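You operate a simulated robot arm through the tools that you are given. There is no shell and no other tool. Be economical: measure what you need, move in short steps, check, and stop when the job is done.

The job below is to be done with a simulated robot arm. You get a single attempt, and the scene is never put back.

JOB
Do the heater's check and log it for October.
Fine: pressure knob on 3 bar, lift the test lever briefly, press the filter vent button once, blue month dial set.
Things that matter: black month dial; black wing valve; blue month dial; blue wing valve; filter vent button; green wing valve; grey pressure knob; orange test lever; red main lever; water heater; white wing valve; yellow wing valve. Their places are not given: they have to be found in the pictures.

It is judged by the outcome, as a careful person would: the job done as asked, and still so three seconds after it is handed in. It fails if anything else is knocked over, pushed out of place, dropped, spilled or broken.

ROBOT AND FRAMES
A 6-joint arm with a two-finger parallel gripper, fixed in place. Base frame: the origin is at the foot of the arm, x ahead of it, y to its left, z up. Readings come in cm, degrees, newtons and seconds.
With the tool pointing down near the work surface it reaches from about 14 to 80 cm from the base axis. Its first joint turns from -166.0 to 166.0 degrees. Payload 3.91 kg.
Tool frame: the origin (TCP) lies between the finger pads and is the grasp point; the fingertips stand 3 cm ahead of it; z points along the fingers, y is the line along which they close. The gripper opens to 11 cm. The fingers are 2 cm wide and 1 cm thick; the gripper's body (4.8 by 11.2 cm) begins 5.5 cm behind the TCP.
Orientation is that of the tool frame in the base frame, as [roll, pitch, yaw] about the fixed x, y, z axes, in that order (R = Rz(yaw) Ry(pitch) Rx(roll)). With the fingers straight down and closing along the base's y, the tool's x points along the base's -x, its y along +y and its z along -z.

CONTROLS
- The arm moves only by the tool move_arm. Its argument "commands" is a list of rows, each an object (a shift or turn left out is 0, a gripper value left out holds the last) with "slide": the shift along the base's x, y, z in units of 200 mm (1.0 is 200 mm), a list of three; "rotation": the turn, a rotation vector about the base's x, y, z in units of 120 degrees (1.0 is 120 degrees), a list of three; "grip": the finger opening in cm, from 0 to 11. In form: [{"slide": [x, y, z], "rotation": [wx, wy, wz], "grip": grip}, ...]. A call has 1 to 12 rows; each row is the pose to reach, as a shift and turn from the pose commanded when the call began. A call with a number of a shift or a turn outside -1 to 1 is refused whole. A row lasts 0.2 s, in which the tool goes at most 5 cm and 8.6 degrees; a call with a longer step from one row to the next is refused whole, and so is a gripper value outside its range. A pose out of reach is approached as far as the arm can. The call stops where the force on the tool passes 90 N (or 10 N more than at its start, if that is more) or the arm is blocked; 0.2 s more then pass. The fingers move at their own pace (about 10.8 cm/s each) and stop on an object; they squeeze with about 36 N. The grip force told is the motor's: it shows also when the fingers shut on nothing. Time passes only in rows, and 0.2 s behind the last, so rows that repeat a pose let the fingers close. The reply holds the time, the measured pose of the TCP, the force on the tool along the base axes, the opening and the grip force, in the units named above and with some noise, with the torque about the TCP (base axes, N m) and any sound that the robot's microphone picked up, and new pictures: "views" is both (left out), scene, wrist or none.
- Cameras (640 x 400 px; columns grow to the right, rows downward): "scene" is fixed at [4.81, 49.46, 136.93]; the picture's right is [-0.91, -0.42, 0.00], its down [-0.28, 0.61, -0.74] and it looks along [0.31, -0.68, -0.67] (base axes); focal length 340 px, centre (320, 200). "wrist" rides on the gripper at [7.7, 0.7, -11.4] in the tool frame; the picture's right is [-0.09, 1.00, 0.00], its down [-0.80, -0.07, -0.59] and it looks along [-0.59, -0.05, 0.80] (tool axes); focal length 270 px, centre (320, 200).
- raise_lower(by): slides the trunk up (or, below 0, down) by that many cm; the arm rides with it, the base frame stays. It gives what a move gives, with no picture.
- pixel_to_xyz(camera, pixels): for up to 12 pixels [column, row] of the newest picture of that camera ("zoom" is the newest enlarged one), the place [x, y, z] in the base frame of the surface seen there, good to about 0.2 cm, but the place of the scene camera against the robot may be out by one fixed shift of up to 1.8 cm in any direction. It takes no simulated time.
- enlarge(camera, box): a new picture of the part [left, top, right, bottom] of that camera's present view, enlarged. It takes no simulated time.
- hand_in(): hands the job in; it is judged then, once.

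Work in short steps. Measure before you move; look again where a grasp or a placing could have gone wrong, and mend it. You have 80 turns and 200 pictures in all, those below and enlarged ones among them. Open the gripper and draw the arm clear of the work before you hand the job in, unless the task says otherwise; then end with one line.

The tools are called after "Emit:" as name(argument=value, ...) on one line, values as JSON. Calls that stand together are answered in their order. move_arm: Moves the arm, as the interface text tells. Its arguments: {"type":"object","properties":{"commands":{"type":"array","items":{"type":"object","properties":{"slide":{"type":"array","items":{"type":"number"}},"rotation":{"type":"array","items":{"type":"number"}},"grip":{"type":"number"}}}},"views":{"type":"string","enum":["both","scene","wrist","none"]}},"required":["commands"]} The other tools are called the same way: raise_lower (by) slides the trunk up or down; pixel_to_xyz (camera, pixels) gives the place of the surface under pixels of a picture; enlarge (camera, box) takes an enlarged picture of a part of a camera's view; hand_in () hands the job in.

At the start:

```text
time: 0.0
position: [55.11, -15.18, 92.88]
tool_rot: [180.0, 0.0, -180.0]
wrist_force: [0.2, -0.1, 0.0]
wrist_torque: [0.01, -0.01, 0.02]
width: 11.0
grip_force: 0.2
trunk travel left (down, up): [-45.0, 9.0]
```

scene: 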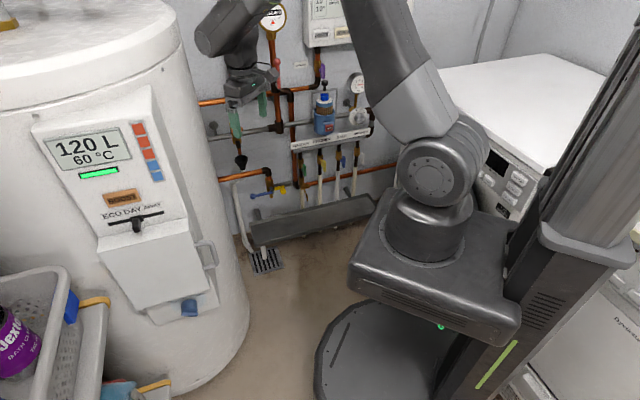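
wrist: 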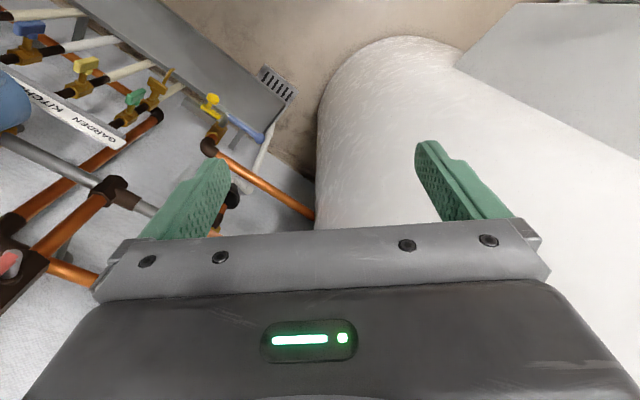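

I enlarge the pipework area of the scene (cols 200-400, rows 0-220) to find the knob, lever, button and dials.

Emit:
enlarge(camera="scene", box=[200, 60, 400, 185])

Emit:
enlarge(camera="scene", box=[200, 0, 400, 125])

Emit:
enlarge(camera="scene", box=[290, 60, 386, 120])

Emit:
pixel_to_xyz(camera="scene", pixels=[[325, 115], [325, 98], [357, 83], [358, 110], [240, 160], [262, 195], [280, 188], [330, 30], [272, 15], [350, 180], [265, 262], [300, 205]])

```text
3.20 times, centred on (300, 122) of scene
```

zoom: 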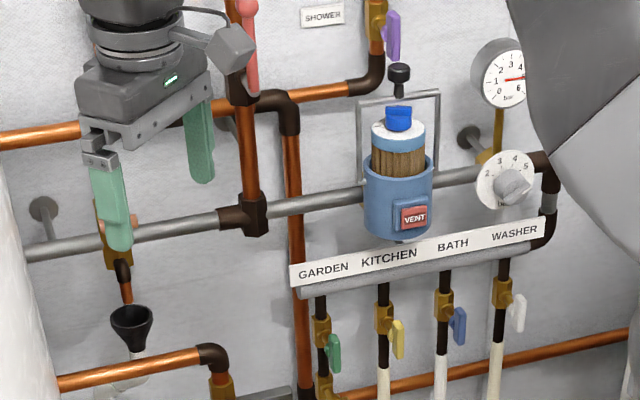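

```text
3.20 times, centred on (300, 62) of scene
```

zoom: 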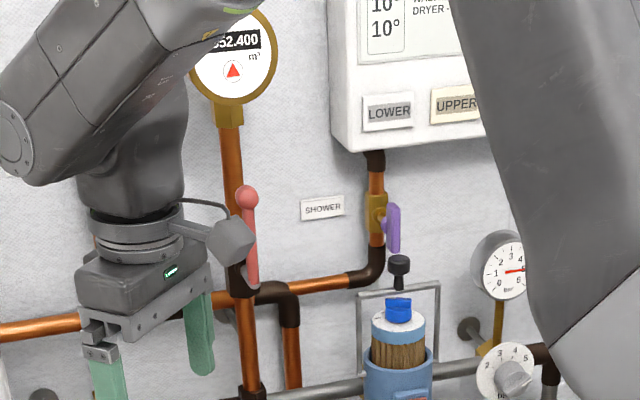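

```text
6.67 times, centred on (338, 90) of scene
```

zoom: 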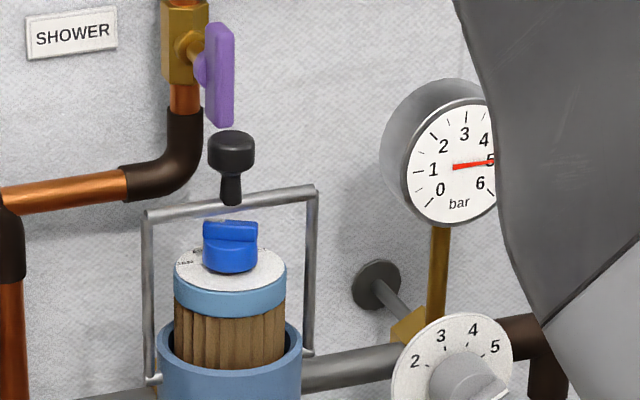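

```text
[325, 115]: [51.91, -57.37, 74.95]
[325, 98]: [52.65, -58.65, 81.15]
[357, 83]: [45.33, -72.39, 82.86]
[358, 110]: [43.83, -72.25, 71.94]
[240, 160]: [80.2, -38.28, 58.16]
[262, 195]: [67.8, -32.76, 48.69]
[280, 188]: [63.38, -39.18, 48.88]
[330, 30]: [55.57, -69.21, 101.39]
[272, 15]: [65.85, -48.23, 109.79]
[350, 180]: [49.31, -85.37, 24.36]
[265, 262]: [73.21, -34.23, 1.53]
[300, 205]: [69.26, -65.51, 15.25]
```

The filter with a blue dial sits at (325,98), the pressure knob at (358,110), and the test valve is hidden behind the gripper near (236,130). I measure the wall plane and key points in the zoom.

Emit:
pixel_to_xyz(camera="zoom", pixels=[[80, 120], [340, 150], [60, 320], [230, 255], [180, 265], [280, 265], [232, 150], [232, 195], [440, 340], [490, 395], [400, 370], [450, 150]])

Emit:
enlarge(camera="scene", box=[310, 85, 342, 105])

Emit:
enlarge(camera="scene", box=[340, 90, 380, 115])

Emit:
enlarge(camera="scene", box=[20, 80, 260, 330])

```text
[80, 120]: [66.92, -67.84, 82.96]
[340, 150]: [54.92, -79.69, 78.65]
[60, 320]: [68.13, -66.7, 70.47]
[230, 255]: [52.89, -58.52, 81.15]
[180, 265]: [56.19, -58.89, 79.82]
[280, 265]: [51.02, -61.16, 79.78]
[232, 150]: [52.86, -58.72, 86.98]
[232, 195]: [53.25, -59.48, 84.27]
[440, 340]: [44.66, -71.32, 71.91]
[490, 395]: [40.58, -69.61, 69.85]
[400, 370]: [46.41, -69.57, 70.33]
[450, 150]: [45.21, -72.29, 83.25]
```

```text
16.00 times, centred on (326, 95) of scene
```

zoom: 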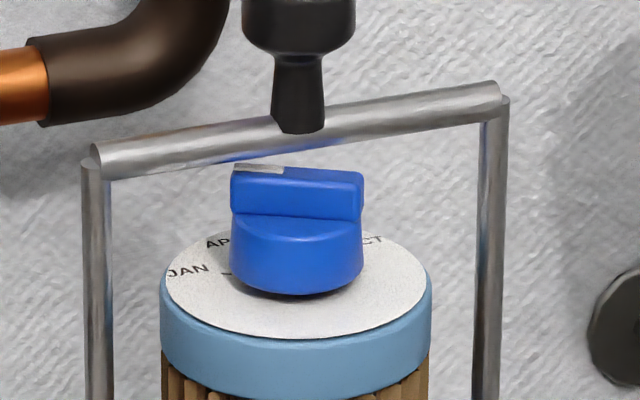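

```text
16.00 times, centred on (360, 102) of scene
```

zoom: 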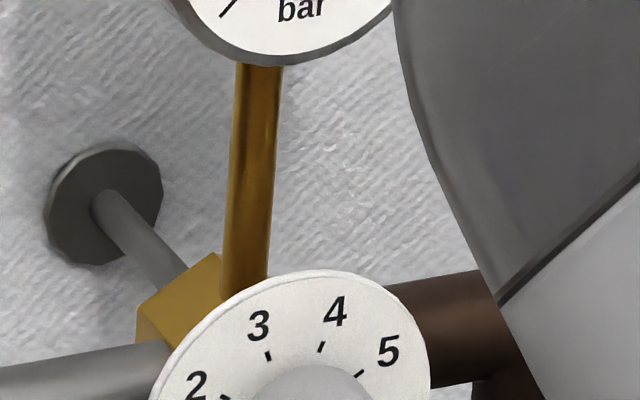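

```text
1.60 times, centred on (140, 205) of scene
```

zoom: 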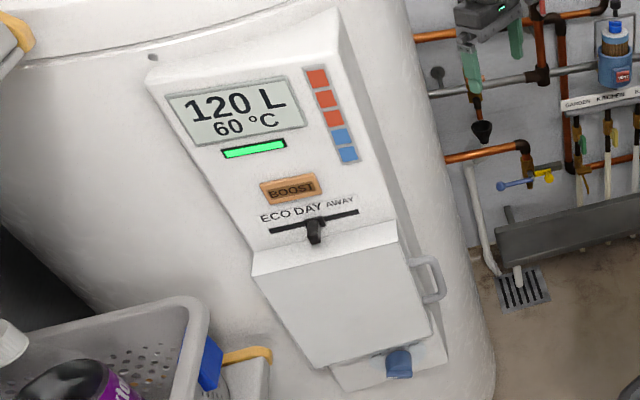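

The wall runs along (0.71,0.70) with its outward normal about (-0.71,0.71). I turn the tool 45° to face the wall and back off in front of the filter, to use the wrist camera and uncover the test lever.

Emit:
move_arm(commands=[{"slide": [-0.1, -0.14, 0.03], "rotation": [0, 0, -0.06]}, {"slide": [-0.2, -0.28, 0.06], "rotation": [0, 0, -0.12]}, {"slide": [-0.3, -0.42, 0.1], "rotation": [0, 0, -0.18]}, {"slide": [-0.4, -0.56, 0.15], "rotation": [0, 0, -0.24]}, {"slide": [-0.5, -0.7, 0.2], "rotation": [0, 0, -0.3]}, {"slide": [-0.6, -0.84, 0.25], "rotation": [0, 0, -0.36]}, {"slide": [-0.7, -0.95, 0.25], "rotation": [0, 0, -0.375]}, {"slide": [-0.75, -1.0, 0.25], "rotation": [0, 0, -0.375]}])

```text
time: 1.8
position: [39.99, -35.08, 98.06]
tool_rot: [180.0, 0.0, 135.0]
wrist_force: [-0.4, -0.9, 0.1]
wrist_torque: [-0.03, 0.02, -0.05]
width: 10.99
grip_force: 0.1
trunk travel left (down, up): [-45.0, 9.0]
```

scene: 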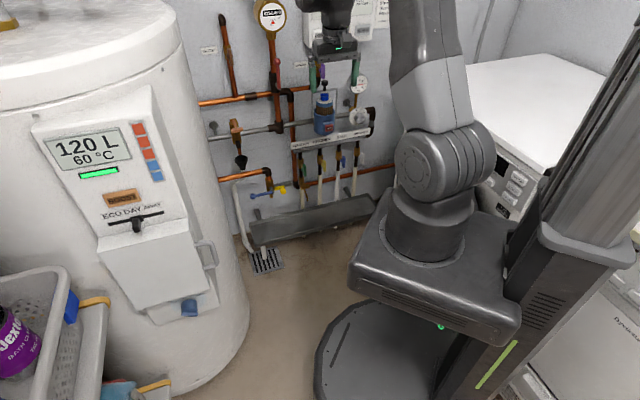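
wrist: 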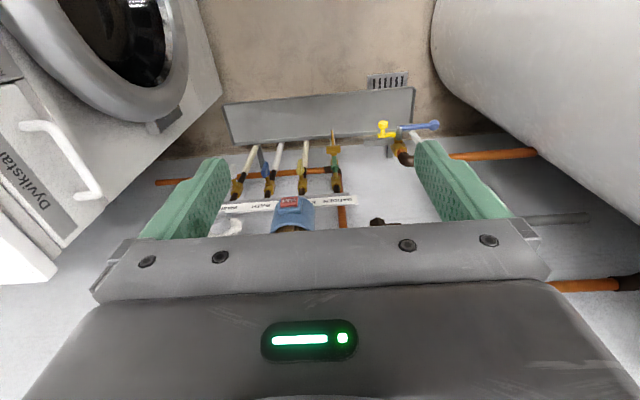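

The test-lever area is now clear at (236,130) in the scene. I enlarge that and the filter area.

Emit:
enlarge(camera="scene", box=[200, 110, 296, 170])

Emit:
enlarge(camera="scene", box=[296, 60, 392, 120])

Emit:
enlarge(camera="scene", box=[200, 0, 296, 60])

Emit:
enlarge(camera="scene", box=[226, 110, 250, 140])

Emit:
pixel_to_xyz(camera="zoom", pixels=[[320, 60], [320, 150], [320, 200], [320, 260], [250, 150], [400, 200]])

```text
6.67 times, centred on (248, 140) of scene
```

zoom: 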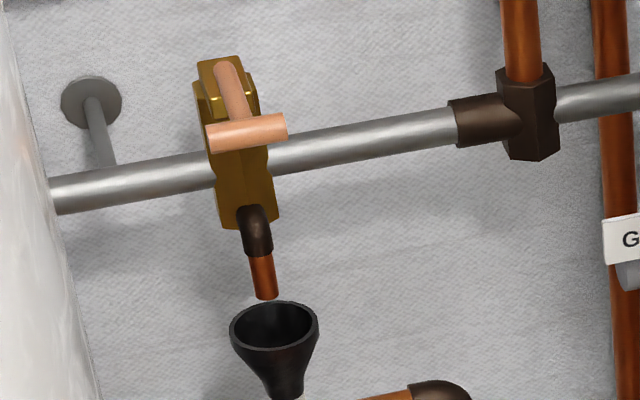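

```text
6.67 times, centred on (344, 90) of scene
```

zoom: 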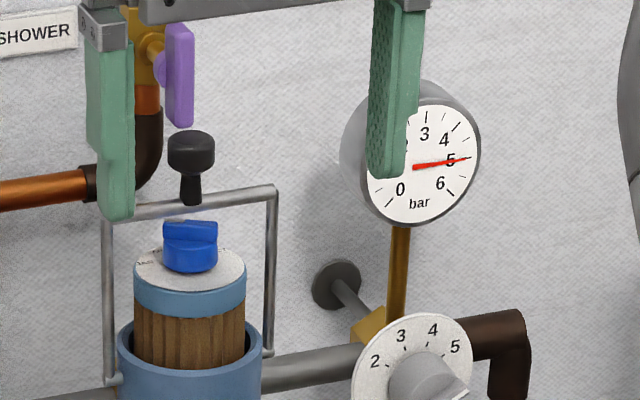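

```text
6.67 times, centred on (248, 30) of scene
```

zoom: 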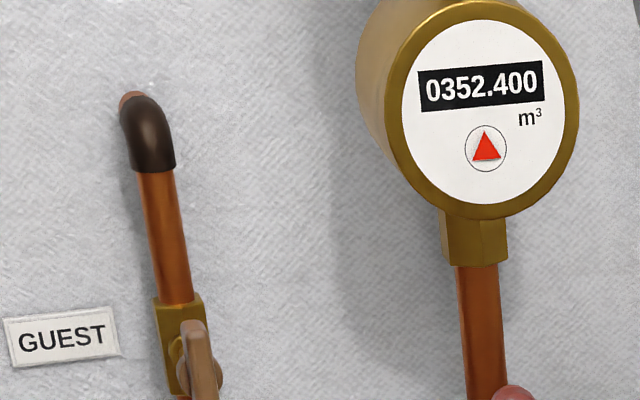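

```text
13.33 times, centred on (238, 125) of scene
```

zoom: 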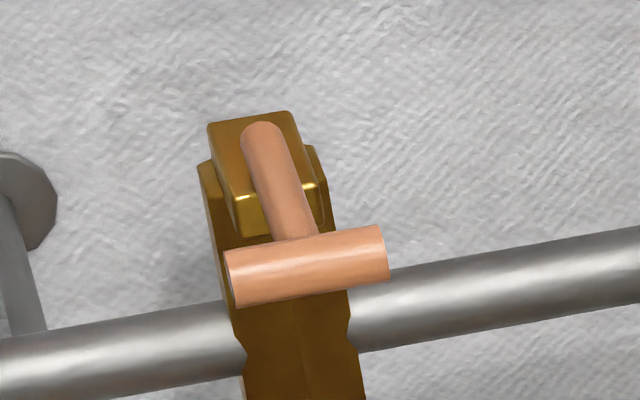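

```text
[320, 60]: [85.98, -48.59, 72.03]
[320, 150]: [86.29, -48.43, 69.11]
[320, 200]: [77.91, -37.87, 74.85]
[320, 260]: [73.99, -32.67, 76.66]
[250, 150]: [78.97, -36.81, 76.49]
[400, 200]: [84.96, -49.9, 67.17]
```

The orange T lever sticks out horizontally near (74,-33,77). I check the heater's panel bottom and other spots for the other month dial.

Emit:
enlarge(camera="scene", box=[140, 280, 236, 340])

Emit:
enlarge(camera="scene", box=[310, 88, 346, 110])

Emit:
enlarge(camera="scene", box=[346, 95, 378, 130])

Emit:
enlarge(camera="scene", box=[220, 150, 380, 220])

```text
6.67 times, centred on (188, 310) of scene
```

zoom: 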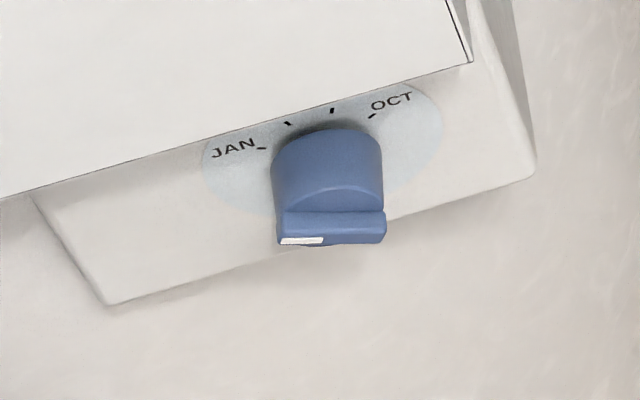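

```text
16.00 times, centred on (328, 99) of scene
```

zoom: 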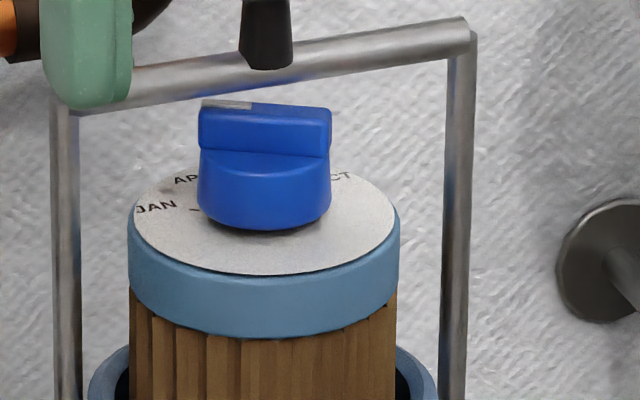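

```text
11.43 times, centred on (362, 112) of scene
```

zoom: 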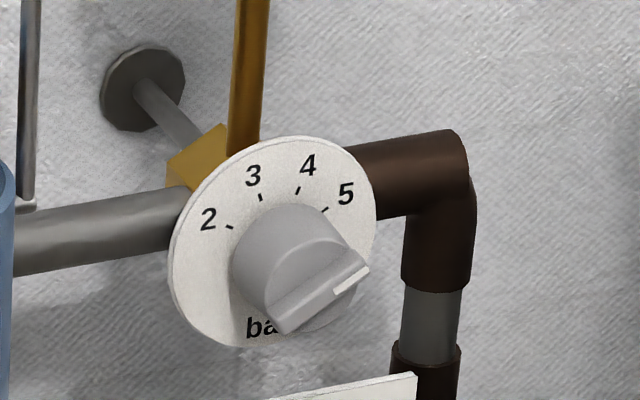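

```text
4.00 times, centred on (300, 185) of scene
```

zoom: 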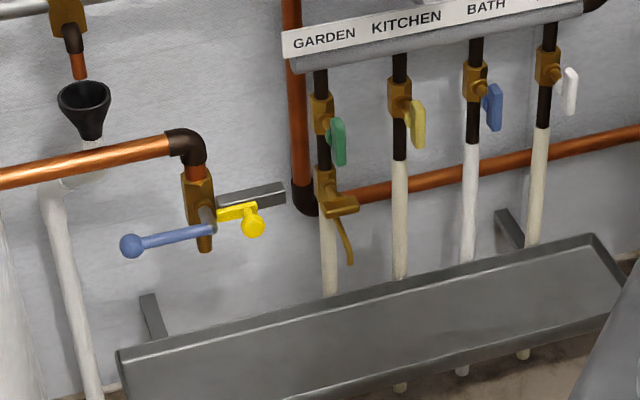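

There are two bluish month dials: a bright-blue one on the filter and a slate-blue one on the heater's panel. I look for the black one elsewhere before deciding.

Emit:
enlarge(camera="scene", box=[290, 0, 410, 75])

Emit:
enlarge(camera="scene", box=[440, 100, 640, 400])

Emit:
enlarge(camera="scene", box=[0, 260, 220, 400])

Emit:
pixel_to_xyz(camera="scene", pixels=[[188, 310], [184, 316], [193, 314], [188, 298], [170, 303], [205, 300], [150, 280], [135, 220], [325, 95], [324, 84], [208, 255], [200, 240]])

```text
5.33 times, centred on (350, 38) of scene
```

zoom: 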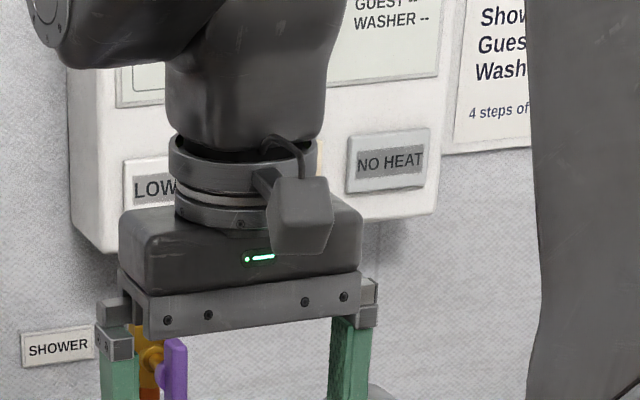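

```text
1.33 times, centred on (540, 250) of scene
```

zoom: 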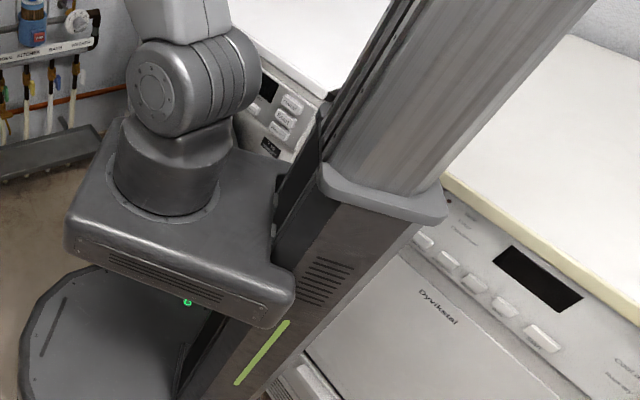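

```text
2.86 times, centred on (110, 330) of scene
```

zoom: 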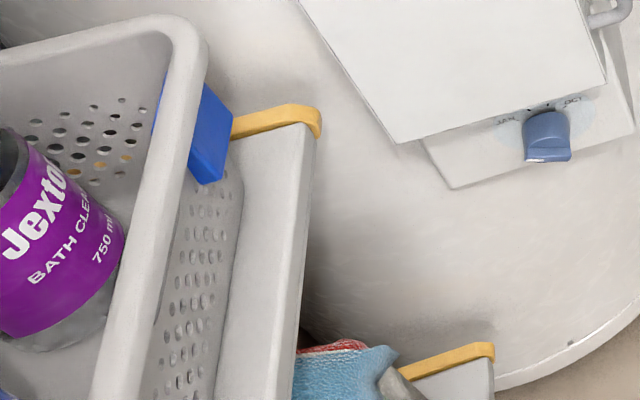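

```text
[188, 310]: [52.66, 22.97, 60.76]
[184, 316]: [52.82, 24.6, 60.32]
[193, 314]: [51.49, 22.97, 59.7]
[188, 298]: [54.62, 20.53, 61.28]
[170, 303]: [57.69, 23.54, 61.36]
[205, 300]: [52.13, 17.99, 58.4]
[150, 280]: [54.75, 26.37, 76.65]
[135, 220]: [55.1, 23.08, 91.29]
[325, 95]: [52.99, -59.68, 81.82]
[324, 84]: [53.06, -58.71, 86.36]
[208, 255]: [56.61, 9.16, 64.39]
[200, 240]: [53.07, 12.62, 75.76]
```

The colours drift, so I'll verify with the wrist camera. I turn the tool so that it points horizontally at the wall with the camera on top, half of the 180° turn in this call.

Emit:
move_arm(commands=[{"rotation": [0.034, -0.034, -0.048]}, {"rotation": [0.068, -0.068, -0.096]}, {"rotation": [0.102, -0.102, -0.144]}, {"rotation": [0.136, -0.136, -0.192]}, {"rotation": [0.17, -0.17, -0.24]}, {"rotation": [0.204, -0.204, -0.288]}, {"rotation": [0.238, -0.238, -0.336]}, {"rotation": [0.272, -0.272, -0.384]}, {"rotation": [0.306, -0.306, -0.432]}, {"rotation": [0.34, -0.34, -0.48]}, {"rotation": [0.375, -0.375, -0.53]}], views="both")

```text
time: 4.2
position: [40.1, -35.05, 97.96]
tool_rot: [125.2, -30.0, 80.3]
wrist_force: [-0.2, -0.4, 0.0]
wrist_torque: [0.0, -0.03, 0.02]
width: 11.01
grip_force: 0.0
trunk travel left (down, up): [-45.0, 9.0]
```

scene: 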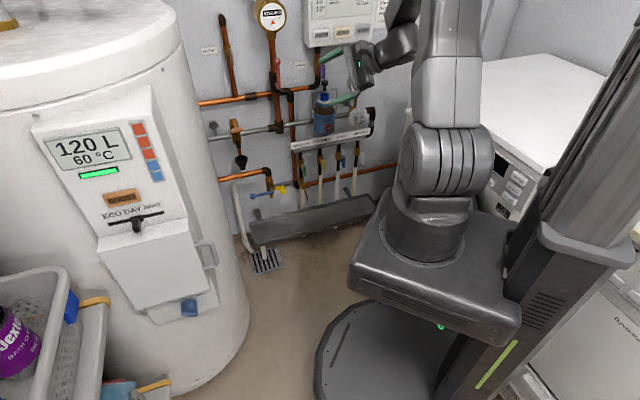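
wrist: 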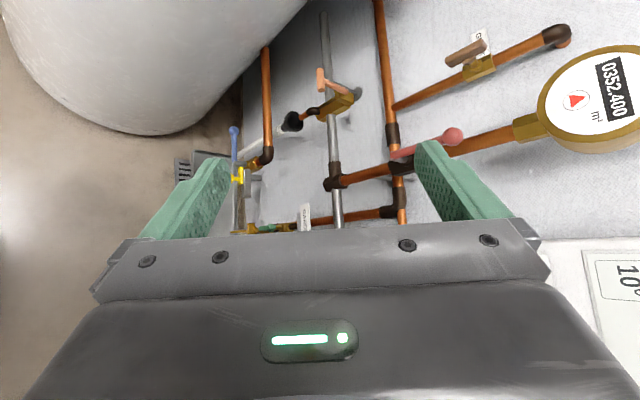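

The half turn went cleanly; I complete the other half.

Emit:
move_arm(commands=[{"rotation": [0.034, -0.034, -0.048]}, {"rotation": [0.068, -0.068, -0.096]}, {"rotation": [0.102, -0.102, -0.144]}, {"rotation": [0.136, -0.136, -0.192]}, {"rotation": [0.17, -0.17, -0.24]}, {"rotation": [0.204, -0.204, -0.288]}, {"rotation": [0.238, -0.238, -0.336]}, {"rotation": [0.272, -0.272, -0.384]}, {"rotation": [0.306, -0.306, -0.432]}, {"rotation": [0.34, -0.34, -0.48]}, {"rotation": [0.375, -0.375, -0.53]}], views="both")

```text
time: 6.6
position: [39.56, -35.35, 97.9]
tool_rot: [-45.8, -89.9, -178.9]
wrist_force: [-0.4, 0.4, 0.4]
wrist_torque: [-0.01, -0.03, 0.04]
width: 11.01
grip_force: 0.1
out of reach, approached as far as the arm can: row 11
trunk travel left (down, up): [-45.0, 9.0]
```

scene: 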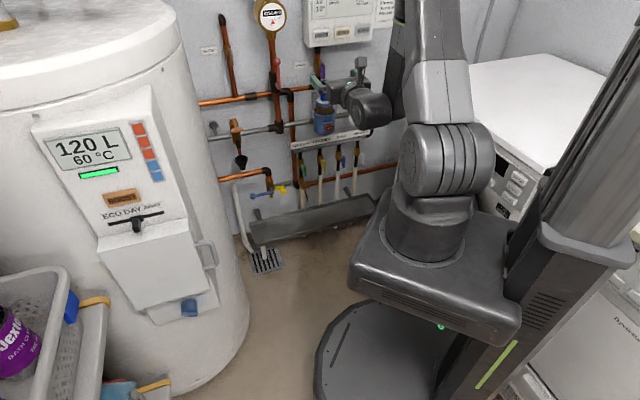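
wrist: 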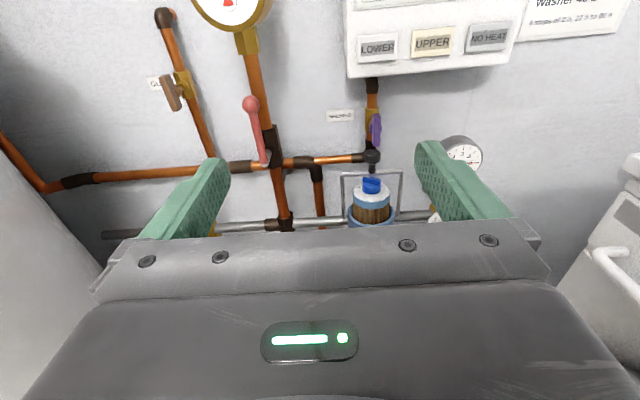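

The camera now looks at the wall upright. I enlarge the filter region and measure through the wrist camera.

Emit:
enlarge(camera="wrist", box=[320, 140, 416, 230])

Emit:
enlarge(camera="wrist", box=[140, 60, 300, 180])

Emit:
pixel_to_xyz(camera="wrist", pixels=[[372, 185], [372, 158], [345, 175], [400, 172], [372, 172], [357, 195], [388, 195], [420, 200], [400, 205], [346, 195], [250, 104], [172, 90]])

```text
4.44 times, centred on (368, 185) of wrist
```

zoom: 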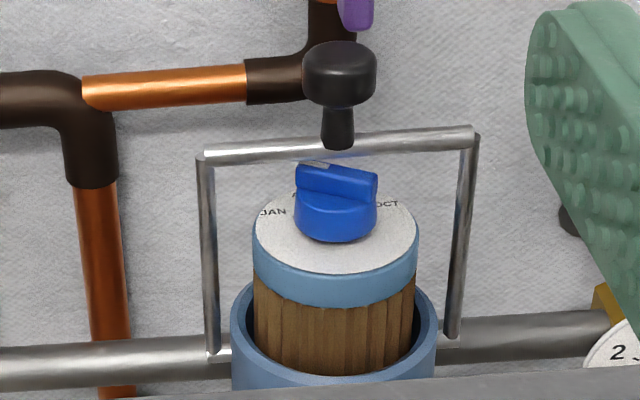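

```text
3.33 times, centred on (220, 120) of wrist
```

zoom: 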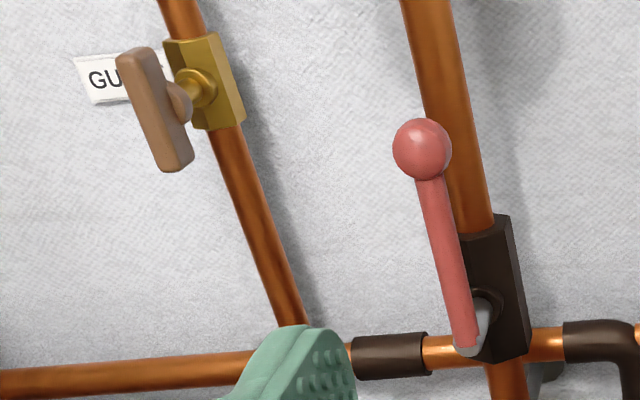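

```text
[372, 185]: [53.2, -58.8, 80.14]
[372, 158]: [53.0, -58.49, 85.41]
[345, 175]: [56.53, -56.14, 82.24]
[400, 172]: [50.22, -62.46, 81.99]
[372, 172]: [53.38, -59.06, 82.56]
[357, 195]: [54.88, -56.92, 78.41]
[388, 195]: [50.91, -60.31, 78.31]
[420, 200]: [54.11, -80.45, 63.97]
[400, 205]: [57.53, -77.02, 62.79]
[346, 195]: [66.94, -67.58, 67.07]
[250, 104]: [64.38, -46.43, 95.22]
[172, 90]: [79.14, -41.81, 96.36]
```

The filter dial sits beneath an arch with a black knob; I now look at the pressure knob closely. I also check the washer top's height for clearance, then move in front of the knob and lower.

Emit:
pixel_to_xyz(camera="scene", pixels=[[450, 75], [520, 80], [500, 140], [470, 110], [188, 310], [400, 290]])

Emit:
move_arm(commands=[{"slide": [-0.06, -0.1, -0.08]}, {"slide": [-0.12, -0.2, -0.16]}, {"slide": [-0.18, -0.3, -0.24]}, {"slide": [-0.24, -0.4, -0.32]}, {"slide": [-0.3, -0.5, -0.4]}, {"slide": [-0.36, -0.6, -0.5]}, {"slide": [-0.4, -0.7, -0.6]}, {"slide": [-0.45, -0.8, -0.7]}])

```text
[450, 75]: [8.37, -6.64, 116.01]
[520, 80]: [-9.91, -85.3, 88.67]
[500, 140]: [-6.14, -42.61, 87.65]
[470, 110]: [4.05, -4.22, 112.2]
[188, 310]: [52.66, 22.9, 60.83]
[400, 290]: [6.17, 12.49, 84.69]
```

```text
time: 8.4
position: [30.66, -51.53, 83.82]
tool_rot: [67.6, -89.9, 67.4]
wrist_force: [0.3, 0.2, 0.5]
wrist_torque: [0.01, -0.01, 0.04]
width: 10.99
grip_force: 0.0
trunk travel left (down, up): [-45.0, 9.0]
```

scene: 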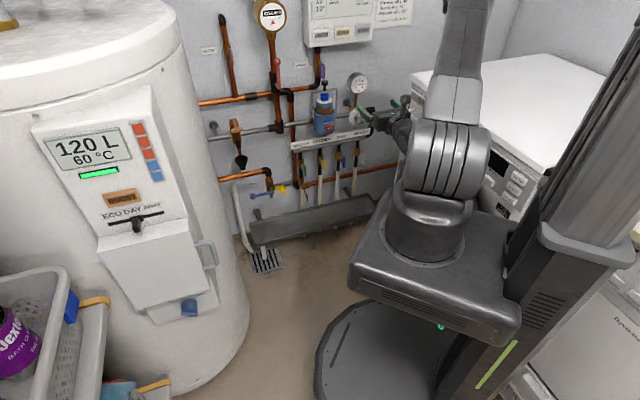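
wrist: 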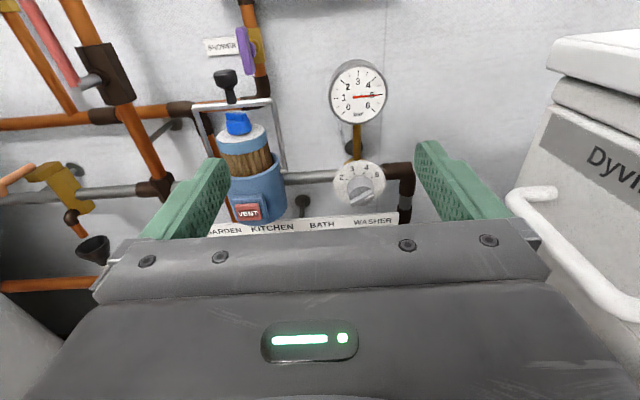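

Great view of the knob at (360,187), gauge, vent button (250,212). I enlarge and measure.

Emit:
enlarge(camera="wrist", box=[325, 150, 397, 222])

Emit:
pixel_to_xyz(camera="zoom", pixels=[[80, 150], [320, 120], [200, 110], [90, 270], [310, 350], [450, 250], [520, 170], [300, 200]])

Emit:
pixel_to_xyz(camera="wrist", pixels=[[249, 212], [237, 120], [235, 135], [225, 75], [260, 180], [240, 200]])

Emit:
enlarge(camera="wrist", box=[190, 60, 300, 230])

```text
5.56 times, centred on (361, 186) of wrist
```

zoom: 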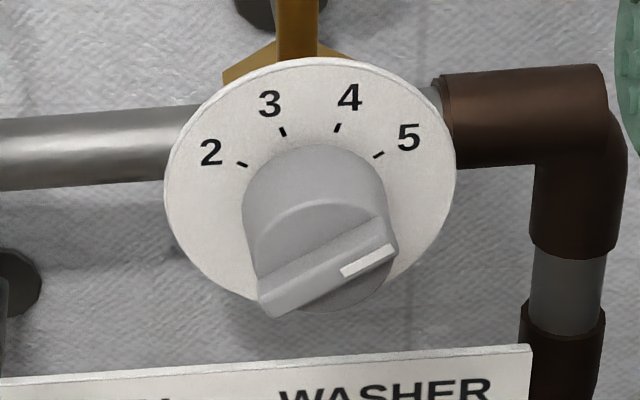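

```text
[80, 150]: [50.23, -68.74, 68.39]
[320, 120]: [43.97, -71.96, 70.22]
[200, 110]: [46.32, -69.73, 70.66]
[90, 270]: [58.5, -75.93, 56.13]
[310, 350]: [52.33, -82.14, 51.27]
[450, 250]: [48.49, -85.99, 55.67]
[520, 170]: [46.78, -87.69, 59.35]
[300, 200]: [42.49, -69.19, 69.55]
```

```text
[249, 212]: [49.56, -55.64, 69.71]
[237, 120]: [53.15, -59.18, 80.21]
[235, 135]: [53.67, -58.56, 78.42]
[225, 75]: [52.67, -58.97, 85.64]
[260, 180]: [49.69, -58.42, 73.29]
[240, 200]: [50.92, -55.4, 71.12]
```

```text
2.35 times, centred on (245, 145) of wrist
```

zoom: 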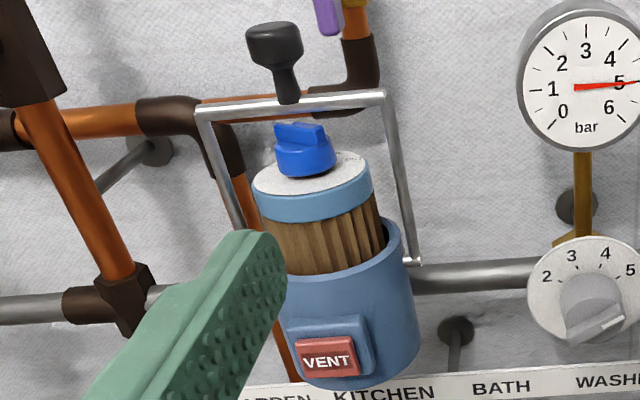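

The knob reads 5; the 3 is about 90° counter-clockwise. I measure the knob's bar and the label rail for depth.

Emit:
enlarge(camera="wrist", box=[325, 150, 397, 222])

Emit:
pixel_to_xyz(camera="zoom", pixels=[[370, 260], [265, 305], [320, 262], [325, 280], [350, 210], [290, 208], [310, 160], [400, 370], [390, 250], [300, 240], [350, 300], [310, 65]])

```text
5.56 times, centred on (361, 186) of wrist
```

zoom: 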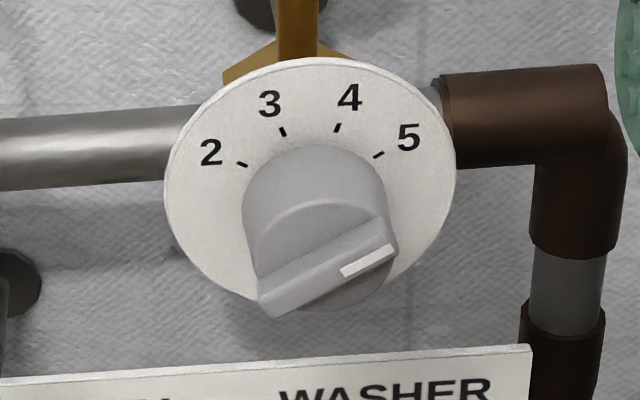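

```text
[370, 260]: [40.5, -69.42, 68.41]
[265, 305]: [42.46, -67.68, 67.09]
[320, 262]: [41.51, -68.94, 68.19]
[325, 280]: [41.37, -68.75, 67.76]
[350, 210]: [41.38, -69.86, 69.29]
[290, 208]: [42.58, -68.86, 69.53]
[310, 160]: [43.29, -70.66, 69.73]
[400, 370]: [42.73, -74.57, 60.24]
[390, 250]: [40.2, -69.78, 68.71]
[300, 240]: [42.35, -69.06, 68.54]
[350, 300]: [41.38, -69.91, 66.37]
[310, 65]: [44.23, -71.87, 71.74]
```

Knob: axis at t≈-19.4, z≈67.85, bar front s≈77.8 (s along the wall normal), bar tilted ≈28° above horizontal. I check where the washer's near edge is before rolling the gripper.

Emit:
pixel_to_xyz(camera="wrist", pixels=[[560, 60], [560, 130], [520, 210], [545, 195], [500, 200], [600, 100]])

```text
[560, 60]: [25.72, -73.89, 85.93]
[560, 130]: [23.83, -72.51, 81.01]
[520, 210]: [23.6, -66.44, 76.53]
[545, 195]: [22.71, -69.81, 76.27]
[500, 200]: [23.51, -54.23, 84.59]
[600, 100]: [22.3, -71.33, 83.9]
```

The washer's door handle is near t≈-30, z≈76, so I roll only 40° (closing will align the bar the rest of the way). I move to s≈70 in front of the knob with fingers 3.5 cm open.

Emit:
move_arm(commands=[{"slide": [0.02, -0.05, -0.08], "rotation": [0.024, -0.024, 0], "grip": 3.5}, {"slide": [0.05, -0.11, -0.16], "rotation": [0.047, -0.047, 0]}, {"slide": [0.08, -0.18, -0.24], "rotation": [0.07, -0.07, 0]}, {"slide": [0.11, -0.24, -0.32], "rotation": [0.094, -0.094, 0]}, {"slide": [0.14, -0.3, -0.4], "rotation": [0.12, -0.12, 0]}, {"slide": [0.17, -0.36, -0.48], "rotation": [0.145, -0.145, 0]}, {"slide": [0.2, -0.42, -0.56], "rotation": [0.17, -0.17, 0]}, {"slide": [0.22, -0.48, -0.64], "rotation": [0.195, -0.195, 0]}, {"slide": [0.24, -0.53, -0.72], "rotation": [0.215, -0.215, 0]}, {"slide": [0.257, -0.584, -0.799], "rotation": [0.2357, -0.2357, 0]}])

```text
time: 10.6
position: [35.82, -63.11, 67.8]
tool_rot: [-89.9, -49.9, -135.1]
wrist_force: [-0.8, -0.7, -0.1]
wrist_torque: [0.02, 0.0, 0.01]
width: 3.49
grip_force: 0.1
trunk travel left (down, up): [-45.0, 9.0]
```

scene: 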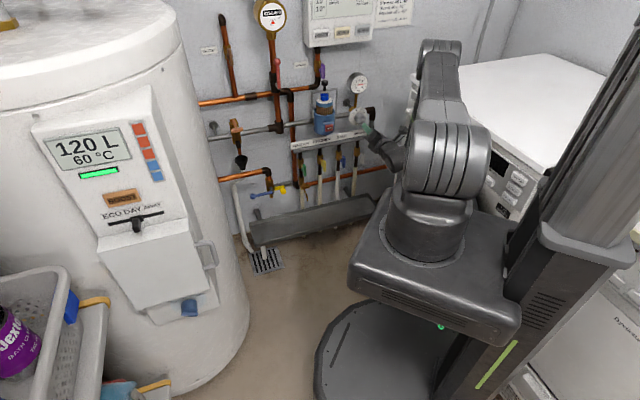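
wrist: 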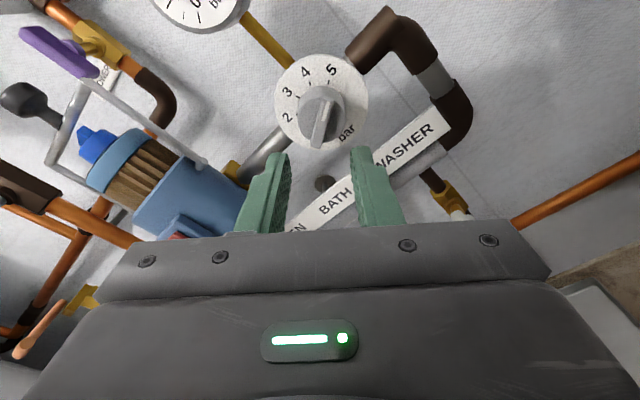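

The knob sits ahead at (322,120) between the fingers. I recheck the bar's position from here.

Emit:
enlarge(camera="wrist", box=[270, 50, 390, 170])

Emit:
pixel_to_xyz(camera="wrist", pixels=[[326, 104], [320, 125], [317, 142], [338, 130], [310, 105], [282, 165], [360, 155]])

```text
3.33 times, centred on (330, 110) of wrist
```

zoom: 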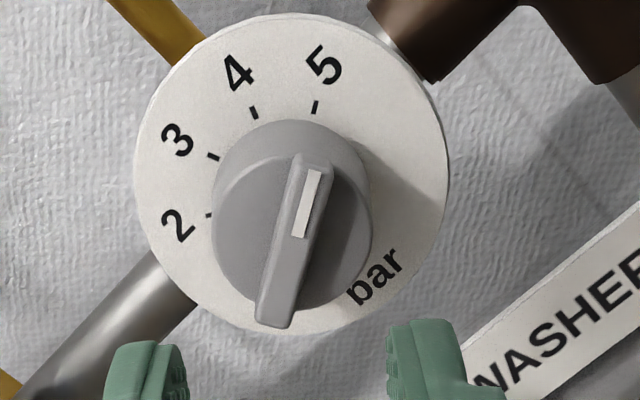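

```text
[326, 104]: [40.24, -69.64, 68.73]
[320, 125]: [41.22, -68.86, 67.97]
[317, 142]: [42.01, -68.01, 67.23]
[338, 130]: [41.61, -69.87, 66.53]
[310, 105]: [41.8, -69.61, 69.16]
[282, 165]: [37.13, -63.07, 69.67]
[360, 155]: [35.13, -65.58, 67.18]
```

I query the 3-D tick positions to get exact tick angles.

Emit:
pixel_to_xyz(camera="zoom", pixels=[[317, 107], [253, 112], [212, 156], [208, 215], [291, 15], [138, 174], [446, 174], [420, 250], [160, 262], [200, 45], [390, 45]])

```text
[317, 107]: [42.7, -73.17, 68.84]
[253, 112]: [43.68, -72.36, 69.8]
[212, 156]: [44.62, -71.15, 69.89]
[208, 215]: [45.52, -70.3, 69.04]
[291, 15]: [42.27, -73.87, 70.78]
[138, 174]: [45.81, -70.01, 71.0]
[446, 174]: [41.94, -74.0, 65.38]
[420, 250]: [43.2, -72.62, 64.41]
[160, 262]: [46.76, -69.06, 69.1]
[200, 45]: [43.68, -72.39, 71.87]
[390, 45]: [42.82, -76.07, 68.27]
```

Tick fit gives 5 at ≈+60°, 3 at ≈-20° from vertical. I advance 5.5 cm so the tips straddle the bar, then close.

Emit:
move_arm(commands=[{"slide": [0.05, -0.055, 0]}, {"slide": [0.1, -0.107, 0]}, {"slide": [0.15, -0.16, 0]}, {"slide": [0.1875, -0.2015, 0]}, {"slide": [0.1875, -0.2015, 0]}, {"slide": [0.1875, -0.2015, 0], "grip": 0}, {"slide": [0.1875, -0.2015, 0]}, {"slide": [0.1875, -0.2015, 0]}])

```text
time: 12.4
position: [39.51, -67.15, 67.97]
tool_rot: [-90.0, -50.0, -135.0]
wrist_force: [-0.6, -1.6, -4.2]
wrist_torque: [-0.21, -0.18, -0.32]
width: 0.87
grip_force: 45.2
trunk travel left (down, up): [-45.0, 9.0]
```

scene: 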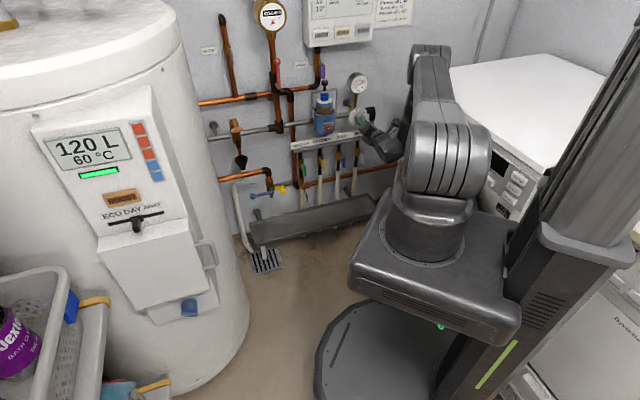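
wrist: 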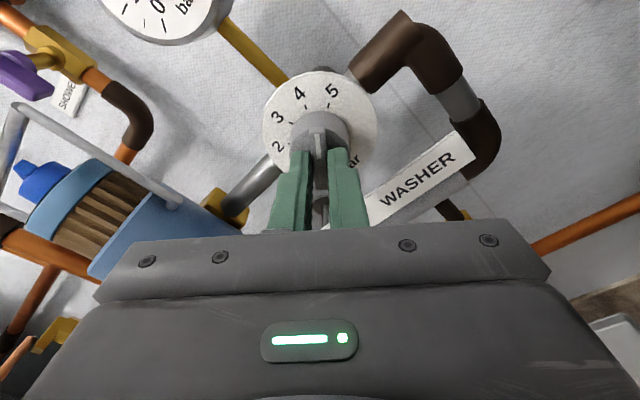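

The bar is gripped at 0.87 cm and aligned. I roll 60° counter-clockwise about the wall normal.

Emit:
move_arm(commands=[{"rotation": [-0.0354, 0.0354, 0]}, {"rotation": [-0.0707, 0.0707, 0]}, {"rotation": [-0.106, 0.106, 0]}, {"rotation": [-0.1414, 0.1414, 0]}, {"rotation": [-0.1768, 0.1768, 0]}, {"rotation": [-0.2121, 0.2121, 0]}, {"rotation": [-0.2475, 0.2475, 0]}, {"rotation": [-0.2828, 0.2828, 0]}, {"rotation": [-0.318, 0.318, 0]}, {"rotation": [-0.3536, 0.3536, 0]}, {"rotation": [-0.3536, 0.3536, 0]}])

Emit:
enlarge(camera="wrist", box=[220, 0, 440, 200])

Emit:
enlarge(camera="scene", box=[340, 65, 380, 95])

```text
time: 14.8
position: [39.56, -67.19, 67.93]
tool_rot: [90.1, -69.9, 45.0]
wrist_force: [-9.0, 1.7, -3.6]
wrist_torque: [0.9, 0.89, -0.58]
width: 0.89
grip_force: 45.4
trunk travel left (down, up): [-45.0, 9.0]
```

scene: 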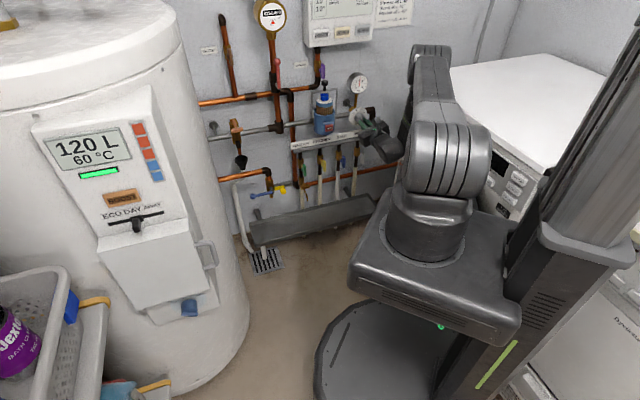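
wrist: 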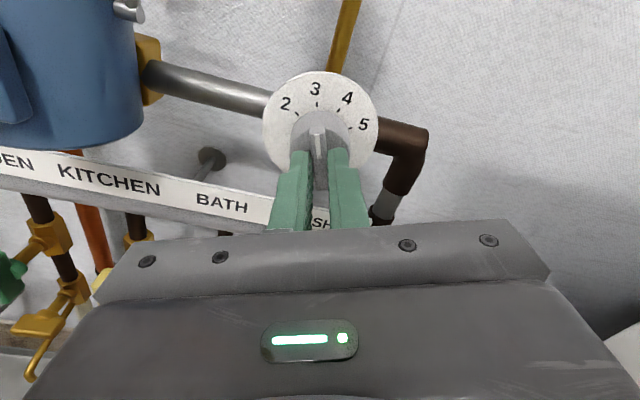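

```text
2.00 times, centred on (330, 100) of wrist
```

zoom: 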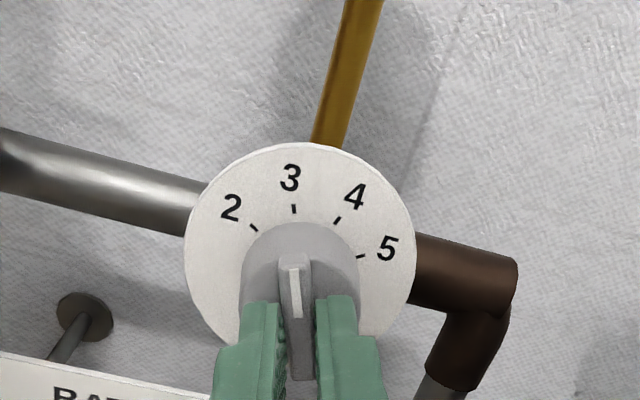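

```text
13.33 times, centred on (360, 80) of scene
```

zoom: 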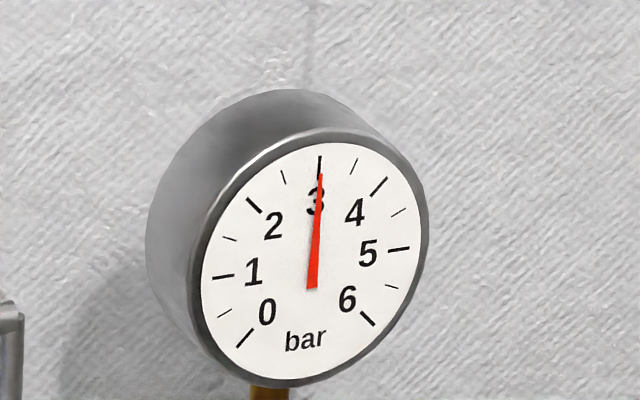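

The gauge reads 3. I release, back off 10 cm and undo the roll, then check it holds.

Emit:
move_arm(commands=[{"slide": [0, 0, 0], "grip": 3.5}, {"slide": [0, 0, 0]}, {"slide": [-0.07, 0.07, 0]}, {"slide": [-0.14, 0.14, 0]}, {"slide": [-0.21, 0.21, 0], "rotation": [0.04, -0.04, 0]}, {"slide": [-0.28, 0.28, 0.05], "rotation": [0.08, -0.08, 0]}, {"slide": [-0.35, 0.35, 0.1], "rotation": [0.118, -0.118, 0]}, {"slide": [-0.35, 0.42, 0.15], "rotation": [0.118, -0.118, 0]}, {"slide": [-0.3, 0.5, 0.2], "rotation": [0.118, -0.118, 0]}])

Emit:
enlarge(camera="scene", box=[335, 65, 385, 125])

```text
time: 16.8
position: [33.36, -57.22, 71.84]
tool_rot: [120.2, -90.0, 14.8]
wrist_force: [0.8, -0.5, -0.2]
wrist_torque: [0.01, 0.02, 0.0]
width: 3.52
grip_force: 0.1
trunk travel left (down, up): [-45.0, 9.0]
```

scene: 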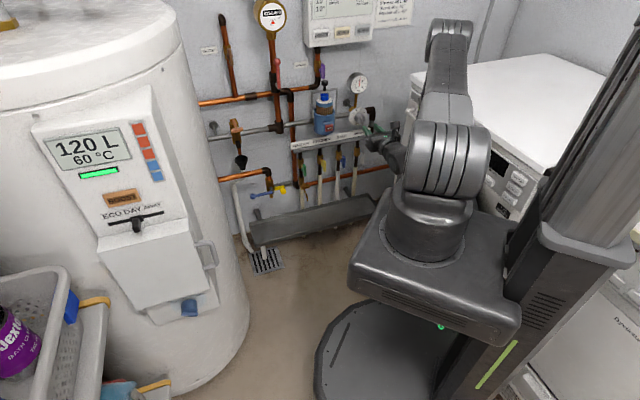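
wrist: 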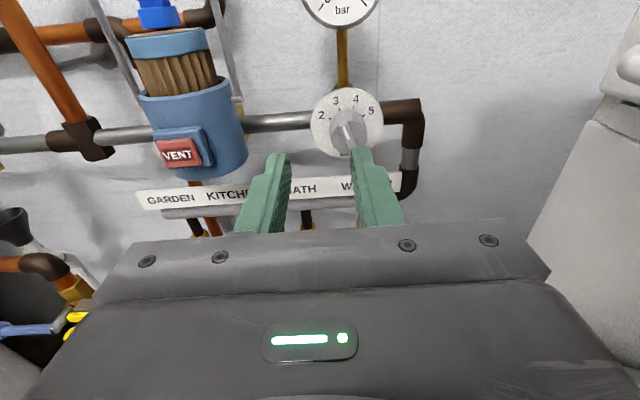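

```text
6.67 times, centred on (360, 95) of scene
```

zoom: 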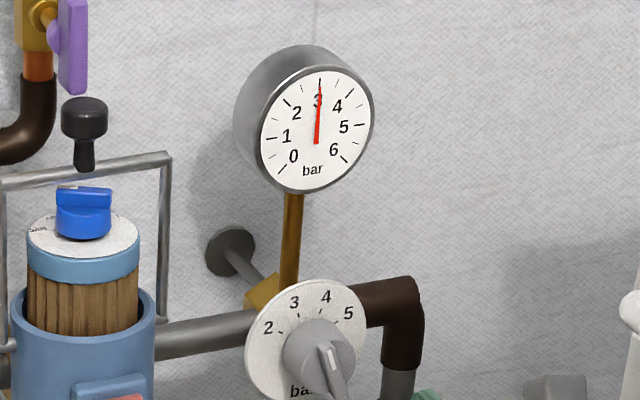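

The knob holds at 3. Next the VENT button at (177,153): I measure its surface.

Emit:
enlarge(camera="wrist", box=[130, 0, 260, 190])

Emit:
pixel_to_xyz(camera="wrist", pixels=[[178, 145], [170, 163], [190, 160], [166, 148], [196, 152], [178, 135], [205, 145], [185, 173], [230, 150], [157, 5], [165, 125], [180, 154]])

```text
2.11 times, centred on (195, 95) of wrist
```

zoom: 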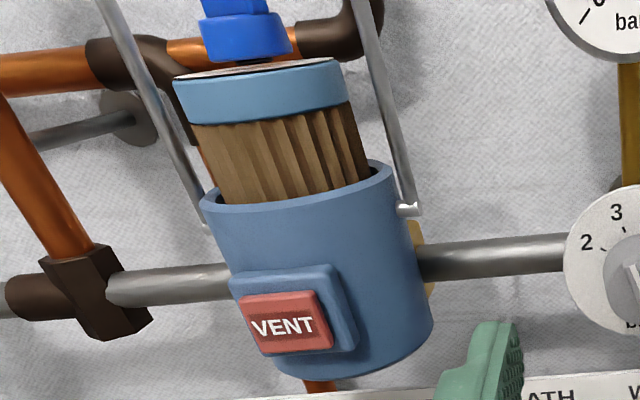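

```text
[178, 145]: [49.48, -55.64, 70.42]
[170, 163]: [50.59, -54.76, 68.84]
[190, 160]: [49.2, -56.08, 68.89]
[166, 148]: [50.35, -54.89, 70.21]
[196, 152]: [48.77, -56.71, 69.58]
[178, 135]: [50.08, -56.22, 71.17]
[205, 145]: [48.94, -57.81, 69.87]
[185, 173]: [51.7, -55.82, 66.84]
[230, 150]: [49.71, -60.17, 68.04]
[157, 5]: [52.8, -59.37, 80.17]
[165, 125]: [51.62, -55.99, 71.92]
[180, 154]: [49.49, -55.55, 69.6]
```

Button: face s≈74.4, t≈-4.3, z≈69.6. I close the fingers and go to 2.4 cm before it.

Emit:
move_arm(commands=[{"slide": [0.12, 0.05, -0.02], "grip": 0}, {"slide": [0.24, 0.1, -0.05]}, {"slide": [0.37, 0.16, -0.08]}, {"slide": [0.5, 0.22, -0.1]}, {"slide": [0.6195, 0.2695, -0.112]}, {"slide": [0.6195, 0.2695, -0.112]}], views="wrist")

Emit:
pixel_to_xyz(camera="wrist", pixels=[[305, 150], [335, 150], [320, 140], [320, 155], [300, 165]])

Emit:
enlarge(camera="wrist", box=[240, 40, 400, 240])

```text
time: 18.2
position: [45.92, -51.68, 69.55]
tool_rot: [89.4, -90.0, 45.5]
wrist_force: [-0.2, 0.3, -0.2]
wrist_torque: [-0.01, -0.01, -0.01]
width: 0.03
grip_force: 35.7
trunk travel left (down, up): [-45.0, 9.0]
```

wrist: 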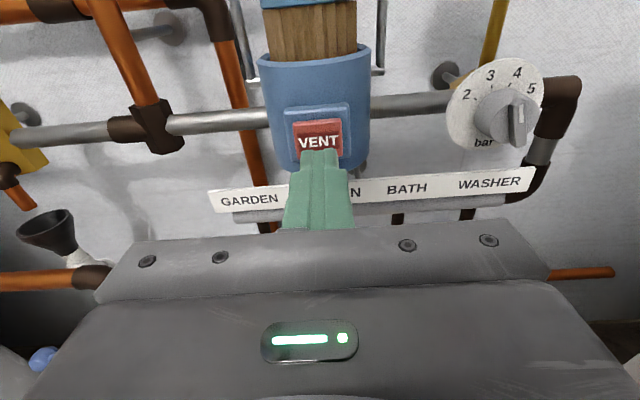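

```text
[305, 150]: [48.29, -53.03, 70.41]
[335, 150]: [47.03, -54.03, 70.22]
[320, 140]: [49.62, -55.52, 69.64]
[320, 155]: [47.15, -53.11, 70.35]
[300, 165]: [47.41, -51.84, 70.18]
```

```text
2.00 times, centred on (320, 140) of wrist
```

zoom: 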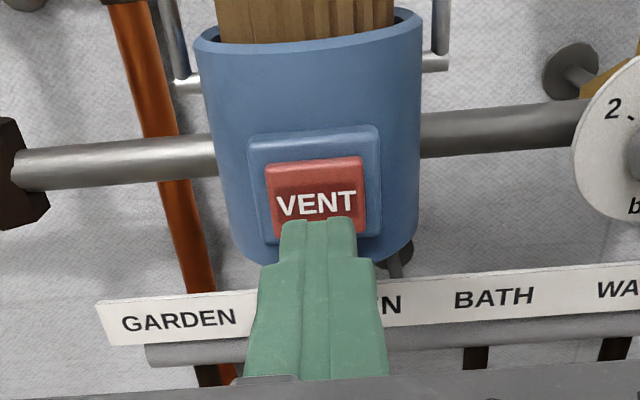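

Aligned. I advance 2.9 cm in small steps (contact expected at about 2.4) and read the force and sound.

Emit:
move_arm(commands=[{"slide": [0.035, -0.035, 0]}, {"slide": [0.071, -0.071, 0]}, {"slide": [0.085, -0.085, 0]}, {"slide": [0.095, -0.095, 0]}, {"slide": [0.1025, -0.1025, 0]}, {"slide": [0.1025, -0.1025, 0]}], views="wrist")

```text
time: 19.6
position: [47.97, -53.83, 69.56]
tool_rot: [10.8, -90.0, 124.4]
wrist_force: [-9.7, 11.6, -3.4]
wrist_torque: [0.11, 0.07, 0.03]
width: 0.0
grip_force: 35.7
trunk travel left (down, up): [-45.0, 9.0]
heard: click
```

wrist: 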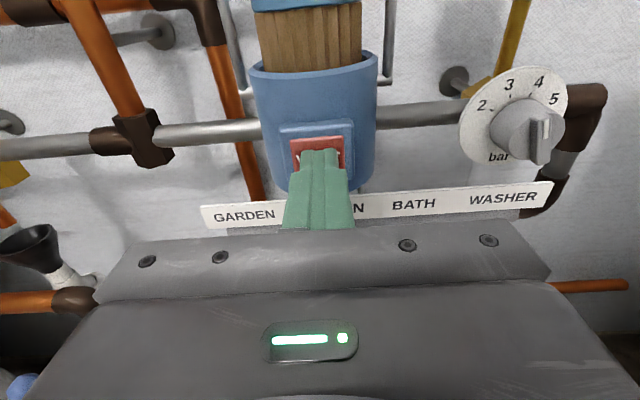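

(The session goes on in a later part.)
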